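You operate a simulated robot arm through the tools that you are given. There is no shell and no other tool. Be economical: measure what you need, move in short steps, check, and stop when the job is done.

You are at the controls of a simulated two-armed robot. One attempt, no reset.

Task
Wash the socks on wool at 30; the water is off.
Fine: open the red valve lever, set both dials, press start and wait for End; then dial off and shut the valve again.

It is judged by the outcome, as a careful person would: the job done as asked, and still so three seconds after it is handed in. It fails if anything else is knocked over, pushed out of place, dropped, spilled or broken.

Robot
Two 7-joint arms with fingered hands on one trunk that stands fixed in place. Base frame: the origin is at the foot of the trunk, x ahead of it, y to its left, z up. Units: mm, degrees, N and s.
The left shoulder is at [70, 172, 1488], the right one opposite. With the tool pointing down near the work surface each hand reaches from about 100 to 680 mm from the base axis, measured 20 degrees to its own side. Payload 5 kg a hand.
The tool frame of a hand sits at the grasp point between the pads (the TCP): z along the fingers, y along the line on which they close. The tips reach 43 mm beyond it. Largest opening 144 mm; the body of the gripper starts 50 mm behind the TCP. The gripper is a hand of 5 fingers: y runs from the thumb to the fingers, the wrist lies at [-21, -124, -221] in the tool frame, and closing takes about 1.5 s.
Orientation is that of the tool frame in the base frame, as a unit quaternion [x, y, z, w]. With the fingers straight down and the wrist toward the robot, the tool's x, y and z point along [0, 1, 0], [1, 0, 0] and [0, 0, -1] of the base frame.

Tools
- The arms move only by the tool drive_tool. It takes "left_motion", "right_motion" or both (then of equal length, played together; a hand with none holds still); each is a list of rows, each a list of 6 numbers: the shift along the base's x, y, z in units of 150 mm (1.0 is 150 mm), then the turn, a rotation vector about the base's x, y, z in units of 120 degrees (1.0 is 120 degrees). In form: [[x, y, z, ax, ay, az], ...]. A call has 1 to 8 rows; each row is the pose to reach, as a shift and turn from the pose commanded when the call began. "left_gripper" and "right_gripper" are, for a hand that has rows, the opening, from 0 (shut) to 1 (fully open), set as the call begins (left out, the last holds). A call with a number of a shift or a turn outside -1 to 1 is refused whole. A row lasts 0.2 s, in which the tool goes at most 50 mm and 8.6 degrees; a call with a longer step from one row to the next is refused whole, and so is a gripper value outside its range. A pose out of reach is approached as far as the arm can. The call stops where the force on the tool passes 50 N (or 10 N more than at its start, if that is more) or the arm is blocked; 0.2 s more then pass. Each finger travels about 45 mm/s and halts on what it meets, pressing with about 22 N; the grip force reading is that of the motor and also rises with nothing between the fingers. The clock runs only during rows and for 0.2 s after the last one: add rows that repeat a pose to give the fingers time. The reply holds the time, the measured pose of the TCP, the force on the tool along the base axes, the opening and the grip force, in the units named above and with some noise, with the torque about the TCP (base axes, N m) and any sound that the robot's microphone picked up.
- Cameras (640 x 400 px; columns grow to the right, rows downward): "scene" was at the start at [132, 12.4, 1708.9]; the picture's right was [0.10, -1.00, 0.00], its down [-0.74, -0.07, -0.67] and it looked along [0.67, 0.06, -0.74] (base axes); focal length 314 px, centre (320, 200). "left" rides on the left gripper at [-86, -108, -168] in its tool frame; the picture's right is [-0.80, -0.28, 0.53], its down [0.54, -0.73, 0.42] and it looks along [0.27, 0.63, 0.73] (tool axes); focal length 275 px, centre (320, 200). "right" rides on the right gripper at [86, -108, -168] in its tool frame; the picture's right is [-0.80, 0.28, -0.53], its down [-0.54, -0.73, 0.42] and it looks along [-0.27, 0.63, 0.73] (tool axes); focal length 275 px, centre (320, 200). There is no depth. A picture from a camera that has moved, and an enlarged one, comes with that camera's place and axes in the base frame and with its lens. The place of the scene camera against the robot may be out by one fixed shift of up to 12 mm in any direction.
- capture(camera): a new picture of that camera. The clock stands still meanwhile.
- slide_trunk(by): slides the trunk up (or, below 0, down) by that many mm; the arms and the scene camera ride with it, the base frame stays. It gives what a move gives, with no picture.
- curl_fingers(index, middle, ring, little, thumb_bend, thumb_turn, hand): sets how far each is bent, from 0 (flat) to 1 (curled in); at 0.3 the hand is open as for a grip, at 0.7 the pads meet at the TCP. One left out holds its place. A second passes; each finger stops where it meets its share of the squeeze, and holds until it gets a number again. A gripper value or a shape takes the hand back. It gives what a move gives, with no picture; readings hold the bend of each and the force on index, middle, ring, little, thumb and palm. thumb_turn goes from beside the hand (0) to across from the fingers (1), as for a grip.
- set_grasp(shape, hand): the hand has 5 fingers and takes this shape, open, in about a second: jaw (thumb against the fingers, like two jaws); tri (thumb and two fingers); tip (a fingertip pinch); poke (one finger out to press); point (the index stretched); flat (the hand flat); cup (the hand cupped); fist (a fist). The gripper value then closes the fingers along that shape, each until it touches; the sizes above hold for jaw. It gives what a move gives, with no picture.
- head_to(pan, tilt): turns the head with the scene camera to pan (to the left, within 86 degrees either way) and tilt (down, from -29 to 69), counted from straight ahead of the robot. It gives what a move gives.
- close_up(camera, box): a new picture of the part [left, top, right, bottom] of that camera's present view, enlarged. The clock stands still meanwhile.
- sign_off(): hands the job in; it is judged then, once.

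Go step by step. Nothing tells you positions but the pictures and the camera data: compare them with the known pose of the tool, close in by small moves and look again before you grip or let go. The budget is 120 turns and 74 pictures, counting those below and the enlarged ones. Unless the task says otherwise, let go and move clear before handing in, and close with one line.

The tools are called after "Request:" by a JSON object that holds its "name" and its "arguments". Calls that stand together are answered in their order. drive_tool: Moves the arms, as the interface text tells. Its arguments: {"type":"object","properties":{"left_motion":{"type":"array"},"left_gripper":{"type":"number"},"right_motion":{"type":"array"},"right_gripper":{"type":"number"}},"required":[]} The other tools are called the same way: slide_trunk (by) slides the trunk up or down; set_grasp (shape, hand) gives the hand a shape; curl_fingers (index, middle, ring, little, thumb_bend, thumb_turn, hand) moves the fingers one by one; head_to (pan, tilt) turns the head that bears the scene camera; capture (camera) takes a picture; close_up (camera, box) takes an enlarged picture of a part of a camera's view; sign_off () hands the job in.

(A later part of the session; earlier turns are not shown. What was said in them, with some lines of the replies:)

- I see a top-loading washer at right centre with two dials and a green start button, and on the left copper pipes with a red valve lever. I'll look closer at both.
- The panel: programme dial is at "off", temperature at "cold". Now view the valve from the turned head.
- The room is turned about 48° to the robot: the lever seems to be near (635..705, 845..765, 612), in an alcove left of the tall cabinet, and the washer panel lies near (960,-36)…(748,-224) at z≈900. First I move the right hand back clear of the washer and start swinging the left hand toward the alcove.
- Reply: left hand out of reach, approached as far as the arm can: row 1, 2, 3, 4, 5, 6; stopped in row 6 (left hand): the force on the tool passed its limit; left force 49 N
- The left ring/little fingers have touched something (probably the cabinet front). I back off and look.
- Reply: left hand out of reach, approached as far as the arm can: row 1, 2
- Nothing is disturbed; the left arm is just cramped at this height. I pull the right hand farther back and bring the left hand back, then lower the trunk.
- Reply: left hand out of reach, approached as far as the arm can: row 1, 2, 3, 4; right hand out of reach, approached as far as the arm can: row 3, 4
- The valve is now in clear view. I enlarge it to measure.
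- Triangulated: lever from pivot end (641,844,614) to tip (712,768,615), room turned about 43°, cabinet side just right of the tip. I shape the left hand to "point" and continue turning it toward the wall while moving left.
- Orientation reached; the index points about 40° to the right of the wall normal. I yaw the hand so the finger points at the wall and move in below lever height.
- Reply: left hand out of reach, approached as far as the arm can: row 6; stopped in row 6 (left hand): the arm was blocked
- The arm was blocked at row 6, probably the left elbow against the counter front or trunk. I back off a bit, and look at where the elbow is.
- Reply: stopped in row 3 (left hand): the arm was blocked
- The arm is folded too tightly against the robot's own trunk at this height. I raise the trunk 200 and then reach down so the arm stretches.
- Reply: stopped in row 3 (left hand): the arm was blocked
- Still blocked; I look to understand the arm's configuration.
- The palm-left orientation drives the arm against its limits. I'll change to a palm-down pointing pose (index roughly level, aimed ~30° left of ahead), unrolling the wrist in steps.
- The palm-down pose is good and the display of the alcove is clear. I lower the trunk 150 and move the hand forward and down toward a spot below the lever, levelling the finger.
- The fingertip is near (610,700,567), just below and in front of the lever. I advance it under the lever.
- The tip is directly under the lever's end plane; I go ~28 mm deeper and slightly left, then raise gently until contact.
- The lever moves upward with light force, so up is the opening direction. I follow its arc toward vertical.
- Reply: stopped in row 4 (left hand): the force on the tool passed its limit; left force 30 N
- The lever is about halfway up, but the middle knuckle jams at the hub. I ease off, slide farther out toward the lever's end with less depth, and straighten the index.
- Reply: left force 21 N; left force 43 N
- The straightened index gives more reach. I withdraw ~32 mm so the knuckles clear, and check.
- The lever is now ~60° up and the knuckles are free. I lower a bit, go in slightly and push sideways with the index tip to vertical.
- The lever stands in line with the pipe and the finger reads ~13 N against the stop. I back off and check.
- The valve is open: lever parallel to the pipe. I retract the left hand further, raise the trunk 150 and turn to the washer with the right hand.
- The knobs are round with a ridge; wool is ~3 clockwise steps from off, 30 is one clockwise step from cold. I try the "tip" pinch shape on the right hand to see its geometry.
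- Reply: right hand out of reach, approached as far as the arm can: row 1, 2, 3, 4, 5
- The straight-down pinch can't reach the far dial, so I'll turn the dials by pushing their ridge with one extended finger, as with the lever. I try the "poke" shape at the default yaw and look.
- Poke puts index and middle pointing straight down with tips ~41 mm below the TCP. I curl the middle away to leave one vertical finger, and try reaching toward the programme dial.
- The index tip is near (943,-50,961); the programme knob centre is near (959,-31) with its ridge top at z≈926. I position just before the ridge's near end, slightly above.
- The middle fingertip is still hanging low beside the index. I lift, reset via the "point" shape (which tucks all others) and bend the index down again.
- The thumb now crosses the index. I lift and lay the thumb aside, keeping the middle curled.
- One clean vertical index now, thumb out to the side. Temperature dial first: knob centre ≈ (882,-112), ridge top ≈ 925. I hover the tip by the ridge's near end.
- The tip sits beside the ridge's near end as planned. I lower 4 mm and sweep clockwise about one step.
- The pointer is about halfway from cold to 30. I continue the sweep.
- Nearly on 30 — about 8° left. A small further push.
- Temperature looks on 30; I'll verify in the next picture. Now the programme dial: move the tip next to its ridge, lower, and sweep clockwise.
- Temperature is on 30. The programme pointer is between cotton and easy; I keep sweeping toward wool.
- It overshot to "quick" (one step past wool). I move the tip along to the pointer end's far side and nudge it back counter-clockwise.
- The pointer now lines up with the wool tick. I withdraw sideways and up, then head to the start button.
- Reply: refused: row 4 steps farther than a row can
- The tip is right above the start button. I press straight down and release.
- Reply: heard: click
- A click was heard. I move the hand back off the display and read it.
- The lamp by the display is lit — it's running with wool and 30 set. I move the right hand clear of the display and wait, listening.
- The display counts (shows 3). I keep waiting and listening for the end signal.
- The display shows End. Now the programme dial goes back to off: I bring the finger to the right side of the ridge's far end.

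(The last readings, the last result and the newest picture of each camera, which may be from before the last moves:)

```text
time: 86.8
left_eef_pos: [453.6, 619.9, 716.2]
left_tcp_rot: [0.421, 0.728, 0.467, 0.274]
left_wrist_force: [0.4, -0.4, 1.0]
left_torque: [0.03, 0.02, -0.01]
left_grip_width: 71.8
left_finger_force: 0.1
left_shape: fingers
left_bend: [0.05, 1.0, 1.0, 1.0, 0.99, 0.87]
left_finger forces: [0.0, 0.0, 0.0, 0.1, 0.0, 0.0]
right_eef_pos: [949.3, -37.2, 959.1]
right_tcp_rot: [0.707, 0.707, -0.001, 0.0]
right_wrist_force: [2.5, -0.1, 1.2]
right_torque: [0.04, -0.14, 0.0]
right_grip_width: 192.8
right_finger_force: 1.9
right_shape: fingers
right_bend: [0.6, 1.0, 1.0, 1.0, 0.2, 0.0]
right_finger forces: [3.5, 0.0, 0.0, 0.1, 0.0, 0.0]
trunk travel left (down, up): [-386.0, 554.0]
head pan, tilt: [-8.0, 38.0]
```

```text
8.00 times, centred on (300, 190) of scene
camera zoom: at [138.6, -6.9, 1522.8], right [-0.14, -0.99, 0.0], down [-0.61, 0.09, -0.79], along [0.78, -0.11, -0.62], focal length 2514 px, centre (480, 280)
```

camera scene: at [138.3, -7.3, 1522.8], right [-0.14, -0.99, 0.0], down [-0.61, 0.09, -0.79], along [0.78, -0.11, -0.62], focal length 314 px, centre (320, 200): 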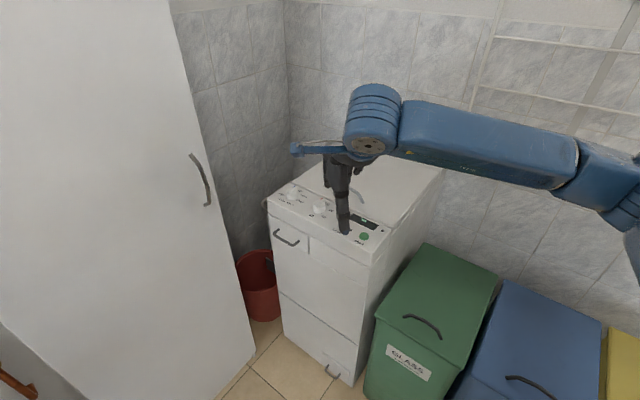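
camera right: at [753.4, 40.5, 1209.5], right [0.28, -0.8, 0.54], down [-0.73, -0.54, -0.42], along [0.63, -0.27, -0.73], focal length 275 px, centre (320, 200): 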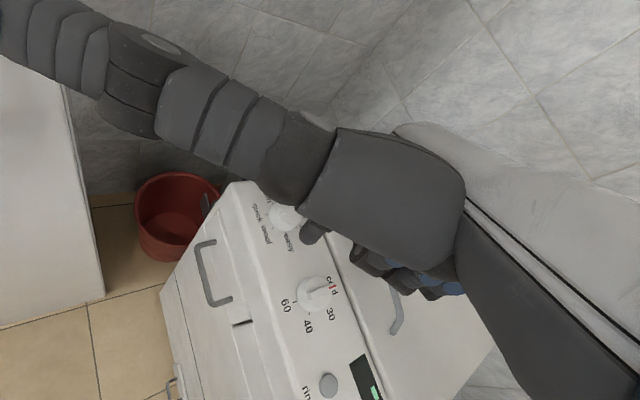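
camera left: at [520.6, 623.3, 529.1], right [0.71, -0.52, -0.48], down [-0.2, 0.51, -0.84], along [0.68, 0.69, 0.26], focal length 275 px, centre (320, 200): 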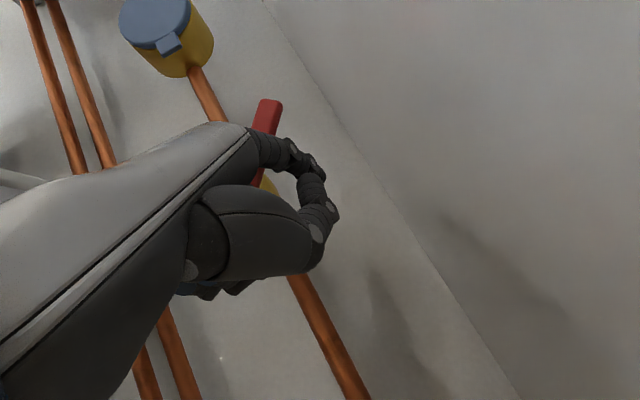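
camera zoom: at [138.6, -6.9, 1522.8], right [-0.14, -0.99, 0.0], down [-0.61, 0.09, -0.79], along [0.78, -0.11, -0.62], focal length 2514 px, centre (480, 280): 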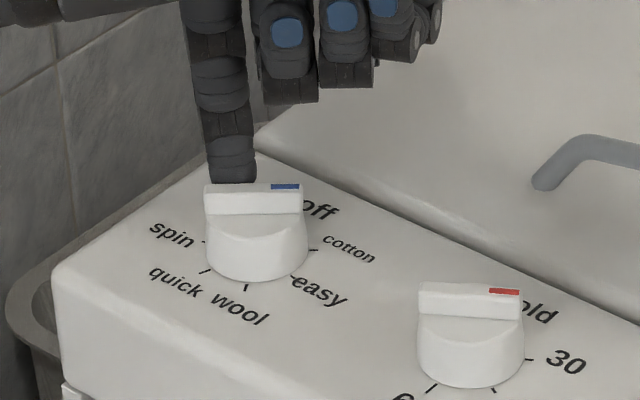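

The pointer is at cotton, one step from off. I continue around.

Request:
{"name": "drive_tool", "arguments": {"right_motion": [[-0.0, 0.05, 0, 0, 0, 0], [-0.031, 0.06, 0, 0, 0, 0], [-0.055, 0.073, 0, 0, 0, 0], [-0.07, 0.08, 0, 0, 0, 0], [-0.07, 0.08, 0, 0, 0, 0]]}}

Request:
{"name": "close_up", "arguments": {"camera": "scene", "box": [270, 165, 330, 215]}}

```text
time: 88.0
left_eef_pos: [453.3, 619.0, 715.9]
left_tcp_rot: [0.422, 0.728, 0.466, 0.275]
left_wrist_force: [-0.4, 0.3, -0.7]
left_torque: [0.04, -0.03, 0.01]
left_grip_width: 72.0
left_finger_force: 0.0
left_shape: fingers
left_bend: [0.05, 1.0, 1.0, 1.0, 0.99, 0.87]
left_finger forces: [0.1, 0.0, 0.0, 0.1, 0.1, 0.0]
right_eef_pos: [939.0, -24.1, 959.4]
right_tcp_rot: [0.708, 0.707, -0.002, 0.0]
right_wrist_force: [3.3, 5.3, 0.4]
right_torque: [0.24, -0.18, 0.16]
right_grip_width: 193.5
right_finger_force: 3.1
right_shape: fingers
right_bend: [0.58, 1.0, 1.0, 1.0, 0.2, 0.0]
right_finger forces: [5.9, 0.0, 0.0, 0.0, 0.0, 0.1]
trunk travel left (down, up): [-386.0, 554.0]
head pan, tilt: [-8.0, 38.0]
```

```text
8.00 times, centred on (300, 190) of scene
camera zoom: at [138.9, -6.6, 1522.7], right [-0.14, -0.99, 0.0], down [-0.61, 0.09, -0.79], along [0.78, -0.11, -0.62], focal length 2514 px, centre (480, 280)
```

zoom: 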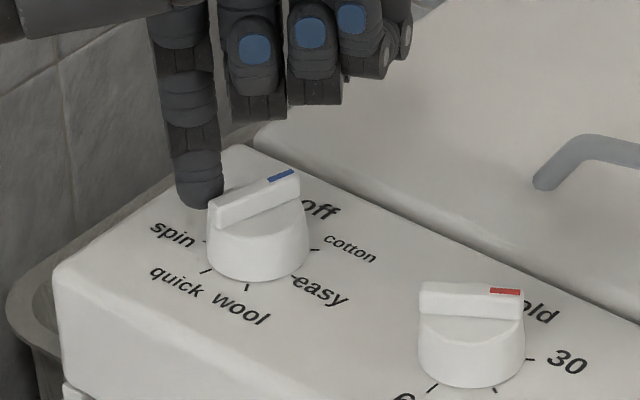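

About 15° short of off; a further small push.

Request:
{"name": "drive_tool", "arguments": {"right_motion": [[-0.016, -0.004, 0, 0, 0, 0], [-0.032, -0.01, 0, 0, 0, 0], [-0.045, -0.016, 0, 0, 0, 0], [-0.045, -0.016, 0, 0, 0, 0]]}}

Request:
{"name": "close_up", "arguments": {"camera": "scene", "box": [270, 165, 330, 215]}}

```text
time: 89.0
left_eef_pos: [453.2, 620.1, 715.8]
left_tcp_rot: [0.422, 0.727, 0.466, 0.276]
left_wrist_force: [-0.9, -0.6, -1.3]
left_torque: [-0.02, 0.01, 0.0]
left_grip_width: 72.1
left_finger_force: 0.2
left_shape: fingers
left_bend: [0.05, 1.0, 1.0, 1.0, 0.99, 0.87]
left_finger forces: [0.0, 0.0, 0.0, 0.1, 0.0, 0.1]
right_eef_pos: [931.9, -26.1, 958.2]
right_tcp_rot: [0.707, 0.707, -0.001, 0.0]
right_wrist_force: [7.5, 9.9, 5.1]
right_torque: [0.52, -0.54, 0.38]
right_grip_width: 195.0
right_finger_force: 6.5
right_shape: fingers
right_bend: [0.55, 1.0, 1.0, 1.0, 0.2, 0.0]
right_finger forces: [13.3, 0.0, 0.0, 0.1, 0.0, 0.0]
trunk travel left (down, up): [-386.0, 554.0]
head pan, tilt: [-8.0, 38.0]
```

```text
8.00 times, centred on (300, 190) of scene
camera zoom: at [138.8, -5.8, 1522.8], right [-0.14, -0.99, 0.0], down [-0.61, 0.08, -0.79], along [0.78, -0.11, -0.62], focal length 2514 px, centre (480, 280)
```

zoom: 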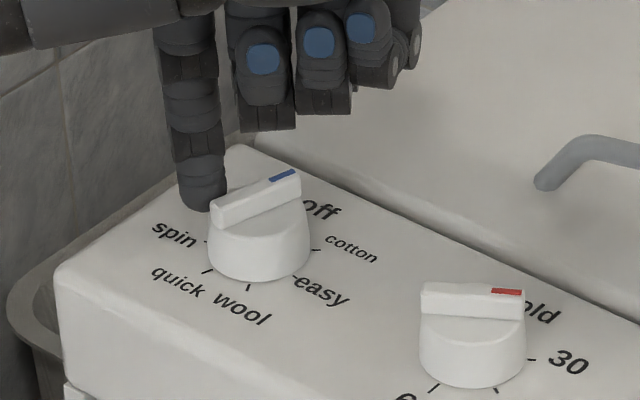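

The ridge didn't move further though force rose, so the finger likely bears on the knob's rim. I release, go round and push the pointer end from the near side instead.

Request:
{"name": "drive_tool", "arguments": {"right_motion": [[0.04, 0.05, 0, 0, 0, 0], [0.04, 0.05, 0.2, 0, 0, 0], [0.0, -0.1, 0.3, 0, 0, 0], [-0.069, -0.28, 0.3, 0, 0, 0], [-0.069, -0.28, 0.1, 0, 0, 0], [-0.069, -0.28, 0.008, 0, 0, 0]]}}

Request:
{"name": "drive_tool", "arguments": {"right_motion": [[0.03, 0.03, 0, 0, 0, 0], [0.06, 0.037, 0, 0, 0, 0], [0.08, 0.033, 0, 0, 0, 0], [0.093, 0.033, 0, 0, 0, 0]]}}

Request:
{"name": "close_up", "arguments": {"camera": "scene", "box": [270, 165, 330, 215]}}

```text
time: 90.4
left_eef_pos: [453.6, 618.8, 715.9]
left_tcp_rot: [0.422, 0.727, 0.466, 0.275]
left_wrist_force: [0.6, -0.3, -0.4]
left_torque: [-0.04, 0.0, -0.01]
left_grip_width: 72.0
left_finger_force: 0.0
left_shape: fingers
left_bend: [0.05, 1.0, 1.0, 1.0, 0.99, 0.87]
left_finger forces: [0.1, 0.0, 0.1, 0.1, 0.0, 0.0]
right_eef_pos: [921.4, -71.3, 960.0]
right_tcp_rot: [0.708, 0.706, -0.001, -0.001]
right_wrist_force: [-0.3, 0.2, 0.9]
right_torque: [0.04, 0.01, -0.02]
right_grip_width: 191.5
right_finger_force: 0.1
right_shape: fingers
right_bend: [0.62, 1.0, 1.0, 1.0, 0.2, 0.0]
right_finger forces: [0.0, 0.0, 0.1, 0.0, 0.1, 0.0]
trunk travel left (down, up): [-386.0, 554.0]
head pan, tilt: [-8.0, 38.0]
```

```text
time: 91.4
left_eef_pos: [453.8, 618.9, 716.0]
left_tcp_rot: [0.422, 0.727, 0.466, 0.275]
left_wrist_force: [0.3, -0.7, -0.1]
left_torque: [-0.01, 0.01, -0.02]
left_grip_width: 71.9
left_finger_force: 0.0
left_shape: fingers
left_bend: [0.05, 1.0, 1.0, 1.0, 0.99, 0.87]
left_finger forces: [0.1, 0.0, 0.1, 0.0, 0.1, 0.1]
right_eef_pos: [936.5, -64.6, 958.2]
right_tcp_rot: [0.708, 0.706, -0.001, 0.001]
right_wrist_force: [-0.4, 0.2, 1.2]
right_torque: [0.04, -0.02, -0.03]
right_grip_width: 191.1
right_finger_force: 0.8
right_shape: fingers
right_bend: [0.63, 1.0, 1.0, 1.0, 0.2, 0.0]
right_finger forces: [1.3, 0.1, 0.1, 0.1, 0.1, 0.0]
trunk travel left (down, up): [-386.0, 554.0]
head pan, tilt: [-8.0, 38.0]
```

```text
8.00 times, centred on (300, 190) of scene
camera zoom: at [138.3, -7.1, 1522.8], right [-0.14, -0.99, 0.0], down [-0.61, 0.09, -0.79], along [0.78, -0.11, -0.62], focal length 2514 px, centre (480, 280)
```

zoom: 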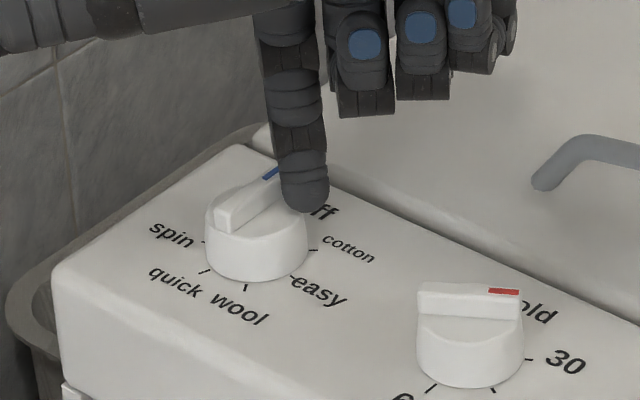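

The pointer is back on off. I withdraw the right hand well clear and prepare the left hand; the trunk goes down 150 as before.

Request:
{"name": "drive_tool", "arguments": {"right_motion": [[-0.06, -0.06, 0, 0, 0, 0], [-0.06, -0.06, 0.3, 0, 0, 0], [-0.2, -0.2, 0.5, 0, 0, 0], [-0.4, -0.4, 0.5, 0, 0, 0], [-0.6, -0.6, 0.5, 0, 0, 0], [-0.8, -0.8, 0.5, 0, 0, 0], [-1, -1, 0.5, 0, 0, 0]]}}

Request:
{"name": "drive_tool", "arguments": {"right_motion": [[-0.25, -0.15, 0, 0, 0, 0], [-0.5, -0.3, 0, 0, 0, 0], [-0.75, -0.45, 0, 0, 0, 0], [-1, -0.6, 0, 0, 0, 0]]}}

Request:
{"name": "drive_tool", "arguments": {"right_motion": [[-0.25, -0.1, 0, 0, 0, 0], [-0.5, -0.2, 0, 0, 0, 0], [-0.75, -0.3, 0, 0, 0, 0], [-0.9, -0.3, 0, 0, 0, 0]]}}

Request:
{"name": "close_up", "arguments": {"camera": "scene", "box": [270, 165, 400, 250]}}

```text
time: 93.0
left_eef_pos: [451.9, 618.7, 717.1]
left_tcp_rot: [0.422, 0.727, 0.467, 0.275]
left_wrist_force: [-0.8, -0.2, 0.5]
left_torque: [0.0, -0.01, 0.01]
left_grip_width: 71.9
left_finger_force: 0.1
left_shape: fingers
left_bend: [0.05, 1.0, 1.0, 1.0, 0.99, 0.87]
left_finger forces: [0.0, 0.0, 0.0, 0.0, 0.0, 0.1]
right_eef_pos: [784.6, -215.3, 1036.5]
right_tcp_rot: [0.707, 0.707, -0.001, 0.0]
right_wrist_force: [0.2, -0.1, 0.3]
right_torque: [-0.03, -0.05, -0.01]
right_grip_width: 191.9
right_finger_force: 0.0
right_shape: fingers
right_bend: [0.62, 1.0, 1.0, 1.0, 0.2, 0.0]
right_finger forces: [0.0, 0.0, 0.0, 0.1, 0.1, 0.0]
trunk travel left (down, up): [-386.0, 554.0]
head pan, tilt: [-8.0, 38.0]
```

```text
time: 94.0
left_eef_pos: [450.9, 619.4, 717.7]
left_tcp_rot: [0.421, 0.728, 0.467, 0.274]
left_wrist_force: [-1.1, -0.1, 0.9]
left_torque: [0.01, 0.03, 0.0]
left_grip_width: 72.0
left_finger_force: 0.0
left_shape: fingers
left_bend: [0.05, 1.0, 1.0, 1.0, 0.99, 0.87]
left_finger forces: [0.0, 0.0, 0.0, 0.1, 0.1, 0.0]
right_eef_pos: [633.4, -307.0, 1035.3]
right_tcp_rot: [0.708, 0.707, -0.001, 0.0]
right_wrist_force: [-1.0, -0.2, -0.7]
right_torque: [-0.02, -0.03, 0.03]
right_grip_width: 191.7
right_finger_force: 0.0
right_shape: fingers
right_bend: [0.62, 1.0, 1.0, 1.0, 0.2, 0.0]
right_finger forces: [0.0, 0.0, 0.0, 0.0, 0.1, 0.1]
trunk travel left (down, up): [-386.0, 554.0]
head pan, tilt: [-8.0, 38.0]
```

```text
time: 95.0
left_eef_pos: [453.7, 619.8, 716.4]
left_tcp_rot: [0.422, 0.727, 0.466, 0.275]
left_wrist_force: [0.6, 0.0, -0.3]
left_torque: [0.0, -0.01, -0.01]
left_grip_width: 71.9
left_finger_force: 0.2
left_shape: fingers
left_bend: [0.05, 1.0, 1.0, 1.0, 0.99, 0.87]
left_finger forces: [0.0, 0.1, 0.0, 0.1, 0.0, 0.1]
right_eef_pos: [519.7, -353.9, 1034.3]
right_tcp_rot: [0.707, 0.707, -0.002, 0.0]
right_wrist_force: [0.3, 0.0, 0.5]
right_torque: [0.01, 0.02, -0.02]
right_grip_width: 191.2
right_finger_force: 0.1
right_shape: fingers
right_bend: [0.62, 1.0, 1.0, 1.0, 0.2, 0.0]
right_finger forces: [0.0, 0.0, 0.1, 0.0, 0.0, 0.1]
right hand out of reach, approached as far as the arm can: row 4
trunk travel left (down, up): [-386.0, 554.0]
head pan, tilt: [-8.0, 38.0]
```

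```text
4.71 times, centred on (335, 208) of scene
camera zoom: at [139.2, -7.3, 1522.7], right [-0.14, -0.99, 0.0], down [-0.61, 0.09, -0.79], along [0.78, -0.11, -0.62], focal length 1479 px, centre (249, 165)
```

zoom: 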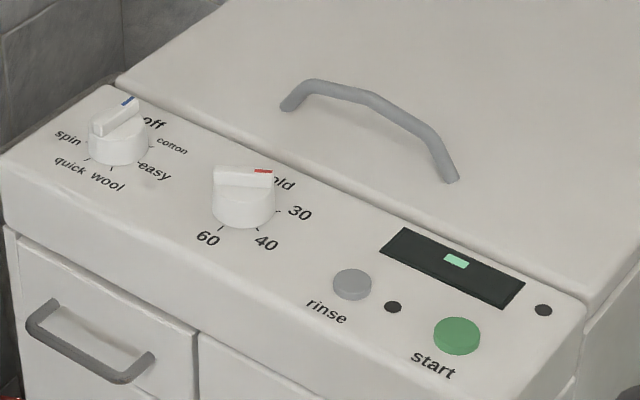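

The display has gone back to its idle mark and the dial reads off. Now I lower the trunk and bring the left finger to the left side of the upright lever.

Request:
{"name": "slide_trunk", "arguments": {"by": -150}}

Request:
{"name": "drive_tool", "arguments": {"left_motion": [[0.05, 0.25, 0, 0, 0, 0], [0.1, 0.5, 0, 0, 0, 0], [0.2, 0.75, 0, 0, 0, 0], [0.35, 1.0, 0, 0, 0, 0]]}}

Request:
{"name": "head_to", "arguments": {"pan": 45, "tilt": 50}}

```text
time: 96.7
left_eef_pos: [453.4, 618.7, 565.7]
left_tcp_rot: [0.421, 0.728, 0.467, 0.274]
left_wrist_force: [-0.3, 0.6, 0.7]
left_torque: [-0.01, -0.01, 0.0]
left_grip_width: 72.0
left_finger_force: 0.1
left_shape: fingers
left_bend: [0.05, 1.0, 1.0, 1.0, 0.99, 0.87]
left_finger forces: [0.0, 0.0, 0.1, 0.1, 0.0, 0.0]
right_eef_pos: [519.4, -352.8, 884.0]
right_tcp_rot: [0.707, 0.707, -0.002, -0.001]
right_wrist_force: [0.8, 0.5, 0.7]
right_torque: [-0.01, -0.02, 0.04]
right_grip_width: 191.4
right_finger_force: 0.0
right_shape: fingers
right_bend: [0.62, 1.0, 1.0, 1.0, 0.2, 0.0]
right_finger forces: [0.1, 0.0, 0.0, 0.0, 0.0, 0.0]
trunk travel left (down, up): [-236.0, 704.0]
head pan, tilt: [-8.0, 38.0]
```

```text
time: 97.7
left_eef_pos: [507.1, 769.7, 566.5]
left_tcp_rot: [0.422, 0.728, 0.465, 0.275]
left_wrist_force: [-0.1, -0.3, -0.2]
left_torque: [0.02, -0.09, 0.0]
left_grip_width: 72.1
left_finger_force: 0.0
left_shape: fingers
left_bend: [0.05, 1.0, 1.0, 1.0, 0.99, 0.87]
left_finger forces: [0.0, 0.0, 0.0, 0.1, 0.0, 0.1]
right_eef_pos: [520.3, -352.9, 884.1]
right_tcp_rot: [0.707, 0.707, -0.002, -0.001]
right_wrist_force: [0.5, 0.3, -0.1]
right_torque: [-0.02, 0.01, 0.02]
right_grip_width: 191.6
right_finger_force: 0.1
right_shape: fingers
right_bend: [0.62, 1.0, 1.0, 1.0, 0.2, 0.0]
right_finger forces: [0.0, 0.0, 0.1, 0.1, 0.0, 0.0]
trunk travel left (down, up): [-236.0, 704.0]
head pan, tilt: [-8.0, 38.0]
```

```text
time: 99.0
left_eef_pos: [506.4, 769.0, 568.0]
left_tcp_rot: [0.421, 0.728, 0.466, 0.274]
left_wrist_force: [-0.3, 0.0, -1.2]
left_torque: [-0.01, -0.03, -0.01]
left_grip_width: 71.8
left_finger_force: 0.0
left_shape: fingers
left_bend: [0.05, 1.0, 1.0, 1.0, 0.99, 0.87]
left_finger forces: [0.1, 0.1, 0.0, 0.0, 0.0, 0.1]
right_eef_pos: [518.4, -353.3, 883.8]
right_tcp_rot: [0.708, 0.707, -0.002, -0.002]
right_wrist_force: [-0.5, -0.2, 0.2]
right_torque: [0.01, 0.01, 0.0]
right_grip_width: 191.5
right_finger_force: 0.1
right_shape: fingers
right_bend: [0.62, 1.0, 1.0, 1.0, 0.2, 0.0]
right_finger forces: [0.0, 0.0, 0.0, 0.1, 0.0, 0.0]
trunk travel left (down, up): [-236.0, 704.0]
head pan, tilt: [45.0, 50.0]
```

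I insert the finger beside the lever's left side, then push it right and down along its arc, watching the finger force.

Request:
{"name": "drive_tool", "arguments": {"left_motion": [[0.15, 0.165, 0, 0, 0, 0], [0.31, 0.34, 0, 0, 0, 0], [0.465, 0.505, 0, 0, 0, 0]]}}

Request:
{"name": "drive_tool", "arguments": {"left_motion": [[0.08, -0.085, 0.005, 0, 0, 0], [0.137, -0.147, 0.013, 0, 0, 0], [0.18, -0.193, 0.007, 0, 0, 0]]}}

```text
time: 99.8
left_eef_pos: [574.1, 845.2, 565.3]
left_tcp_rot: [0.422, 0.728, 0.465, 0.275]
left_wrist_force: [-0.2, 0.1, -0.6]
left_torque: [0.06, -0.1, 0.01]
left_grip_width: 71.9
left_finger_force: 0.1
left_shape: fingers
left_bend: [0.05, 1.0, 1.0, 1.0, 0.99, 0.87]
left_finger forces: [0.0, 0.0, 0.1, 0.0, 0.0, 0.0]
right_eef_pos: [519.5, -353.3, 883.5]
right_tcp_rot: [0.707, 0.707, -0.002, -0.001]
right_wrist_force: [0.7, -0.5, -0.8]
right_torque: [-0.01, 0.0, -0.01]
right_grip_width: 191.5
right_finger_force: 0.1
right_shape: fingers
right_bend: [0.62, 1.0, 1.0, 1.0, 0.2, 0.0]
right_finger forces: [0.0, 0.1, 0.0, 0.0, 0.1, 0.0]
trunk travel left (down, up): [-236.0, 704.0]
head pan, tilt: [45.0, 50.0]
```

```text
time: 100.6
left_eef_pos: [602.6, 816.5, 567.6]
left_tcp_rot: [0.421, 0.728, 0.467, 0.274]
left_wrist_force: [-3.6, 3.5, 0.1]
left_torque: [-0.3, -0.33, 0.11]
left_grip_width: 73.1
left_finger_force: 1.8
left_shape: fingers
left_bend: [0.05, 1.0, 1.0, 1.0, 0.99, 0.87]
left_finger forces: [4.1, 0.0, 0.0, 0.0, 0.0, 0.0]
right_eef_pos: [518.3, -353.0, 885.2]
right_tcp_rot: [0.707, 0.707, -0.002, -0.001]
right_wrist_force: [0.3, 1.0, -0.2]
right_torque: [0.01, 0.05, 0.01]
right_grip_width: 191.4
right_finger_force: 0.1
right_shape: fingers
right_bend: [0.62, 1.0, 1.0, 1.0, 0.2, 0.0]
right_finger forces: [0.0, 0.0, 0.1, 0.0, 0.0, 0.0]
trunk travel left (down, up): [-236.0, 704.0]
head pan, tilt: [45.0, 50.0]
```

Contact with ~4 N sideways reaction: the lever is moving. I follow the arc down to horizontal.

Request:
{"name": "drive_tool", "arguments": {"left_motion": [[0.048, -0.051, -0.013, 0, 0, 0], [0.128, -0.137, -0.067, 0, 0, 0], [0.197, -0.211, -0.149, 0, 0, 0], [0.247, -0.265, -0.253, 0, 0, 0], [0.265, -0.284, -0.32, 0, 0, 0]]}}

Request:
{"name": "drive_tool", "arguments": {"left_motion": [[0.012, -0.012, -0.04, 0, 0, 0], [0.016, -0.016, -0.07, 0, 0, 0], [0.016, -0.016, -0.1, 0, 0, 0]]}}

```text
time: 101.8
left_eef_pos: [642.9, 773.6, 522.3]
left_tcp_rot: [0.421, 0.727, 0.468, 0.276]
left_wrist_force: [-2.1, 5.1, 15.1]
left_torque: [-0.53, -0.6, 0.1]
left_grip_width: 79.3
left_finger_force: 6.3
left_shape: fingers
left_bend: [0.02, 1.0, 1.0, 1.0, 0.99, 0.87]
left_finger forces: [12.2, 0.0, 0.0, 0.0, 0.1, 0.1]
right_eef_pos: [519.3, -353.4, 885.1]
right_tcp_rot: [0.708, 0.707, -0.001, 0.0]
right_wrist_force: [-0.8, -0.2, 0.1]
right_torque: [0.04, 0.0, 0.03]
right_grip_width: 191.4
right_finger_force: 0.0
right_shape: fingers
right_bend: [0.62, 1.0, 1.0, 1.0, 0.2, 0.0]
right_finger forces: [0.0, 0.1, 0.1, 0.0, 0.0, 0.0]
trunk travel left (down, up): [-236.0, 704.0]
head pan, tilt: [45.0, 50.0]
```

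```text
time: 102.6
left_eef_pos: [644.7, 770.9, 509.5]
left_tcp_rot: [0.421, 0.726, 0.469, 0.276]
left_wrist_force: [-2.4, 3.1, 26.0]
left_torque: [-0.38, -0.85, 0.08]
left_grip_width: 88.5
left_finger_force: 10.8
left_shape: fingers
left_bend: [0.0, 1.0, 1.0, 1.0, 0.99, 0.87]
left_finger forces: [20.6, 0.1, 0.0, 0.0, 0.0, 0.1]
right_eef_pos: [517.9, -354.6, 884.4]
right_tcp_rot: [0.707, 0.707, -0.001, 0.0]
right_wrist_force: [0.3, -0.4, 0.9]
right_torque: [-0.04, -0.01, -0.02]
right_grip_width: 191.2
right_finger_force: 0.1
right_shape: fingers
right_bend: [0.62, 1.0, 1.0, 1.0, 0.2, 0.0]
right_finger forces: [0.1, 0.1, 0.0, 0.0, 0.0, 0.0]
trunk travel left (down, up): [-236.0, 704.0]
head pan, tilt: [45.0, 50.0]
```

The upward reaction has risen to 26 N, suggesting the end stop. I check with a picture.

Request:
{"name": "close_up", "arguments": {"camera": "scene", "box": [240, 80, 340, 180]}}

```text
4.00 times, centred on (290, 130) of scene
camera zoom: at [105.1, 56.8, 1356.1], right [0.71, -0.71, 0.0], down [-0.54, -0.54, -0.64], along [0.46, 0.46, -0.76], focal length 1257 px, centre (440, 480)
```

zoom: 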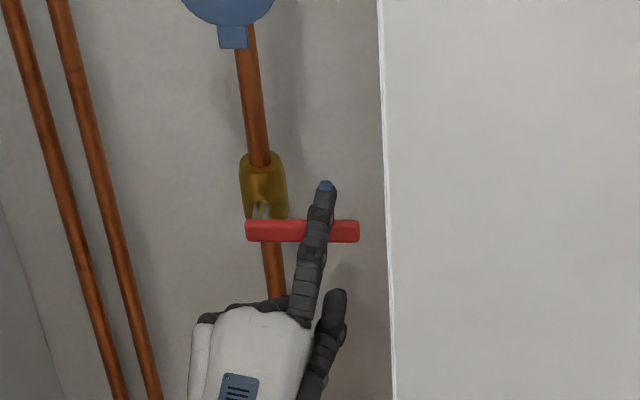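

The lever is back horizontal — closed. I lift slightly and withdraw straight out of the alcove.

Request:
{"name": "drive_tool", "arguments": {"left_motion": [[0, 0, 0.1, 0, 0, 0], [-0.15, -0.14, 0.12, 0, 0, 0], [-0.37, -0.34, 0.12, 0, 0, 0], [-0.59, -0.54, 0.12, 0, 0, 0], [-0.81, -0.74, 0.12, 0, 0, 0], [-1, -0.92, 0.12, 0, 0, 0]]}}

Request:
{"name": "close_up", "arguments": {"camera": "scene", "box": [220, 60, 360, 260]}}

```text
time: 104.0
left_eef_pos: [493.8, 634.5, 525.0]
left_tcp_rot: [0.422, 0.727, 0.466, 0.275]
left_wrist_force: [-0.5, 0.5, 0.5]
left_torque: [-0.01, 0.07, 0.01]
left_grip_width: 76.1
left_finger_force: 0.0
left_shape: fingers
left_bend: [0.03, 1.0, 1.0, 1.0, 0.99, 0.87]
left_finger forces: [0.0, 0.1, 0.1, 0.0, 0.0, 0.0]
right_eef_pos: [517.9, -353.7, 885.4]
right_tcp_rot: [0.707, 0.707, 0.0, -0.001]
right_wrist_force: [-0.6, 0.8, 0.9]
right_torque: [0.02, 0.01, -0.02]
right_grip_width: 191.8
right_finger_force: 0.1
right_shape: fingers
right_bend: [0.62, 1.0, 1.0, 1.0, 0.2, 0.0]
right_finger forces: [0.0, 0.0, 0.1, 0.0, 0.0, 0.0]
trunk travel left (down, up): [-236.0, 704.0]
head pan, tilt: [45.0, 50.0]
```

```text
2.00 times, centred on (290, 160) of scene
camera zoom: at [106.7, 58.5, 1355.7], right [0.71, -0.71, 0.0], down [-0.54, -0.54, -0.64], along [0.45, 0.45, -0.77], focal length 629 px, centre (380, 280)
```

zoom: 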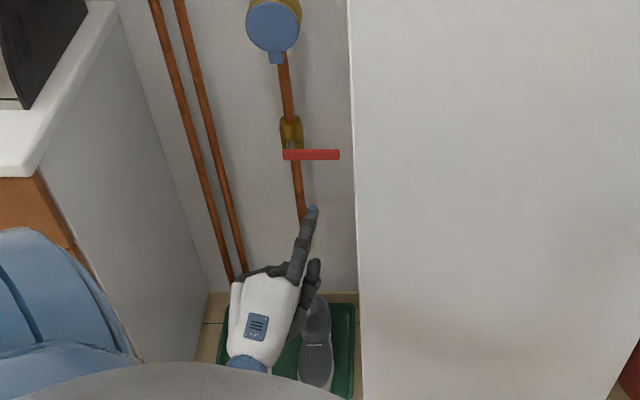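

The lever is horizontal as it was at the start, the dial is on off, and both hands are clear, so I hand in.

Request:
{"name": "sign_off", "arguments": {}}

```text
The job is handed in.
```

The socks were washed on wool at 30 and the display reached End. The programme dial is back on off, the water valve is shut, and both hands are clear.
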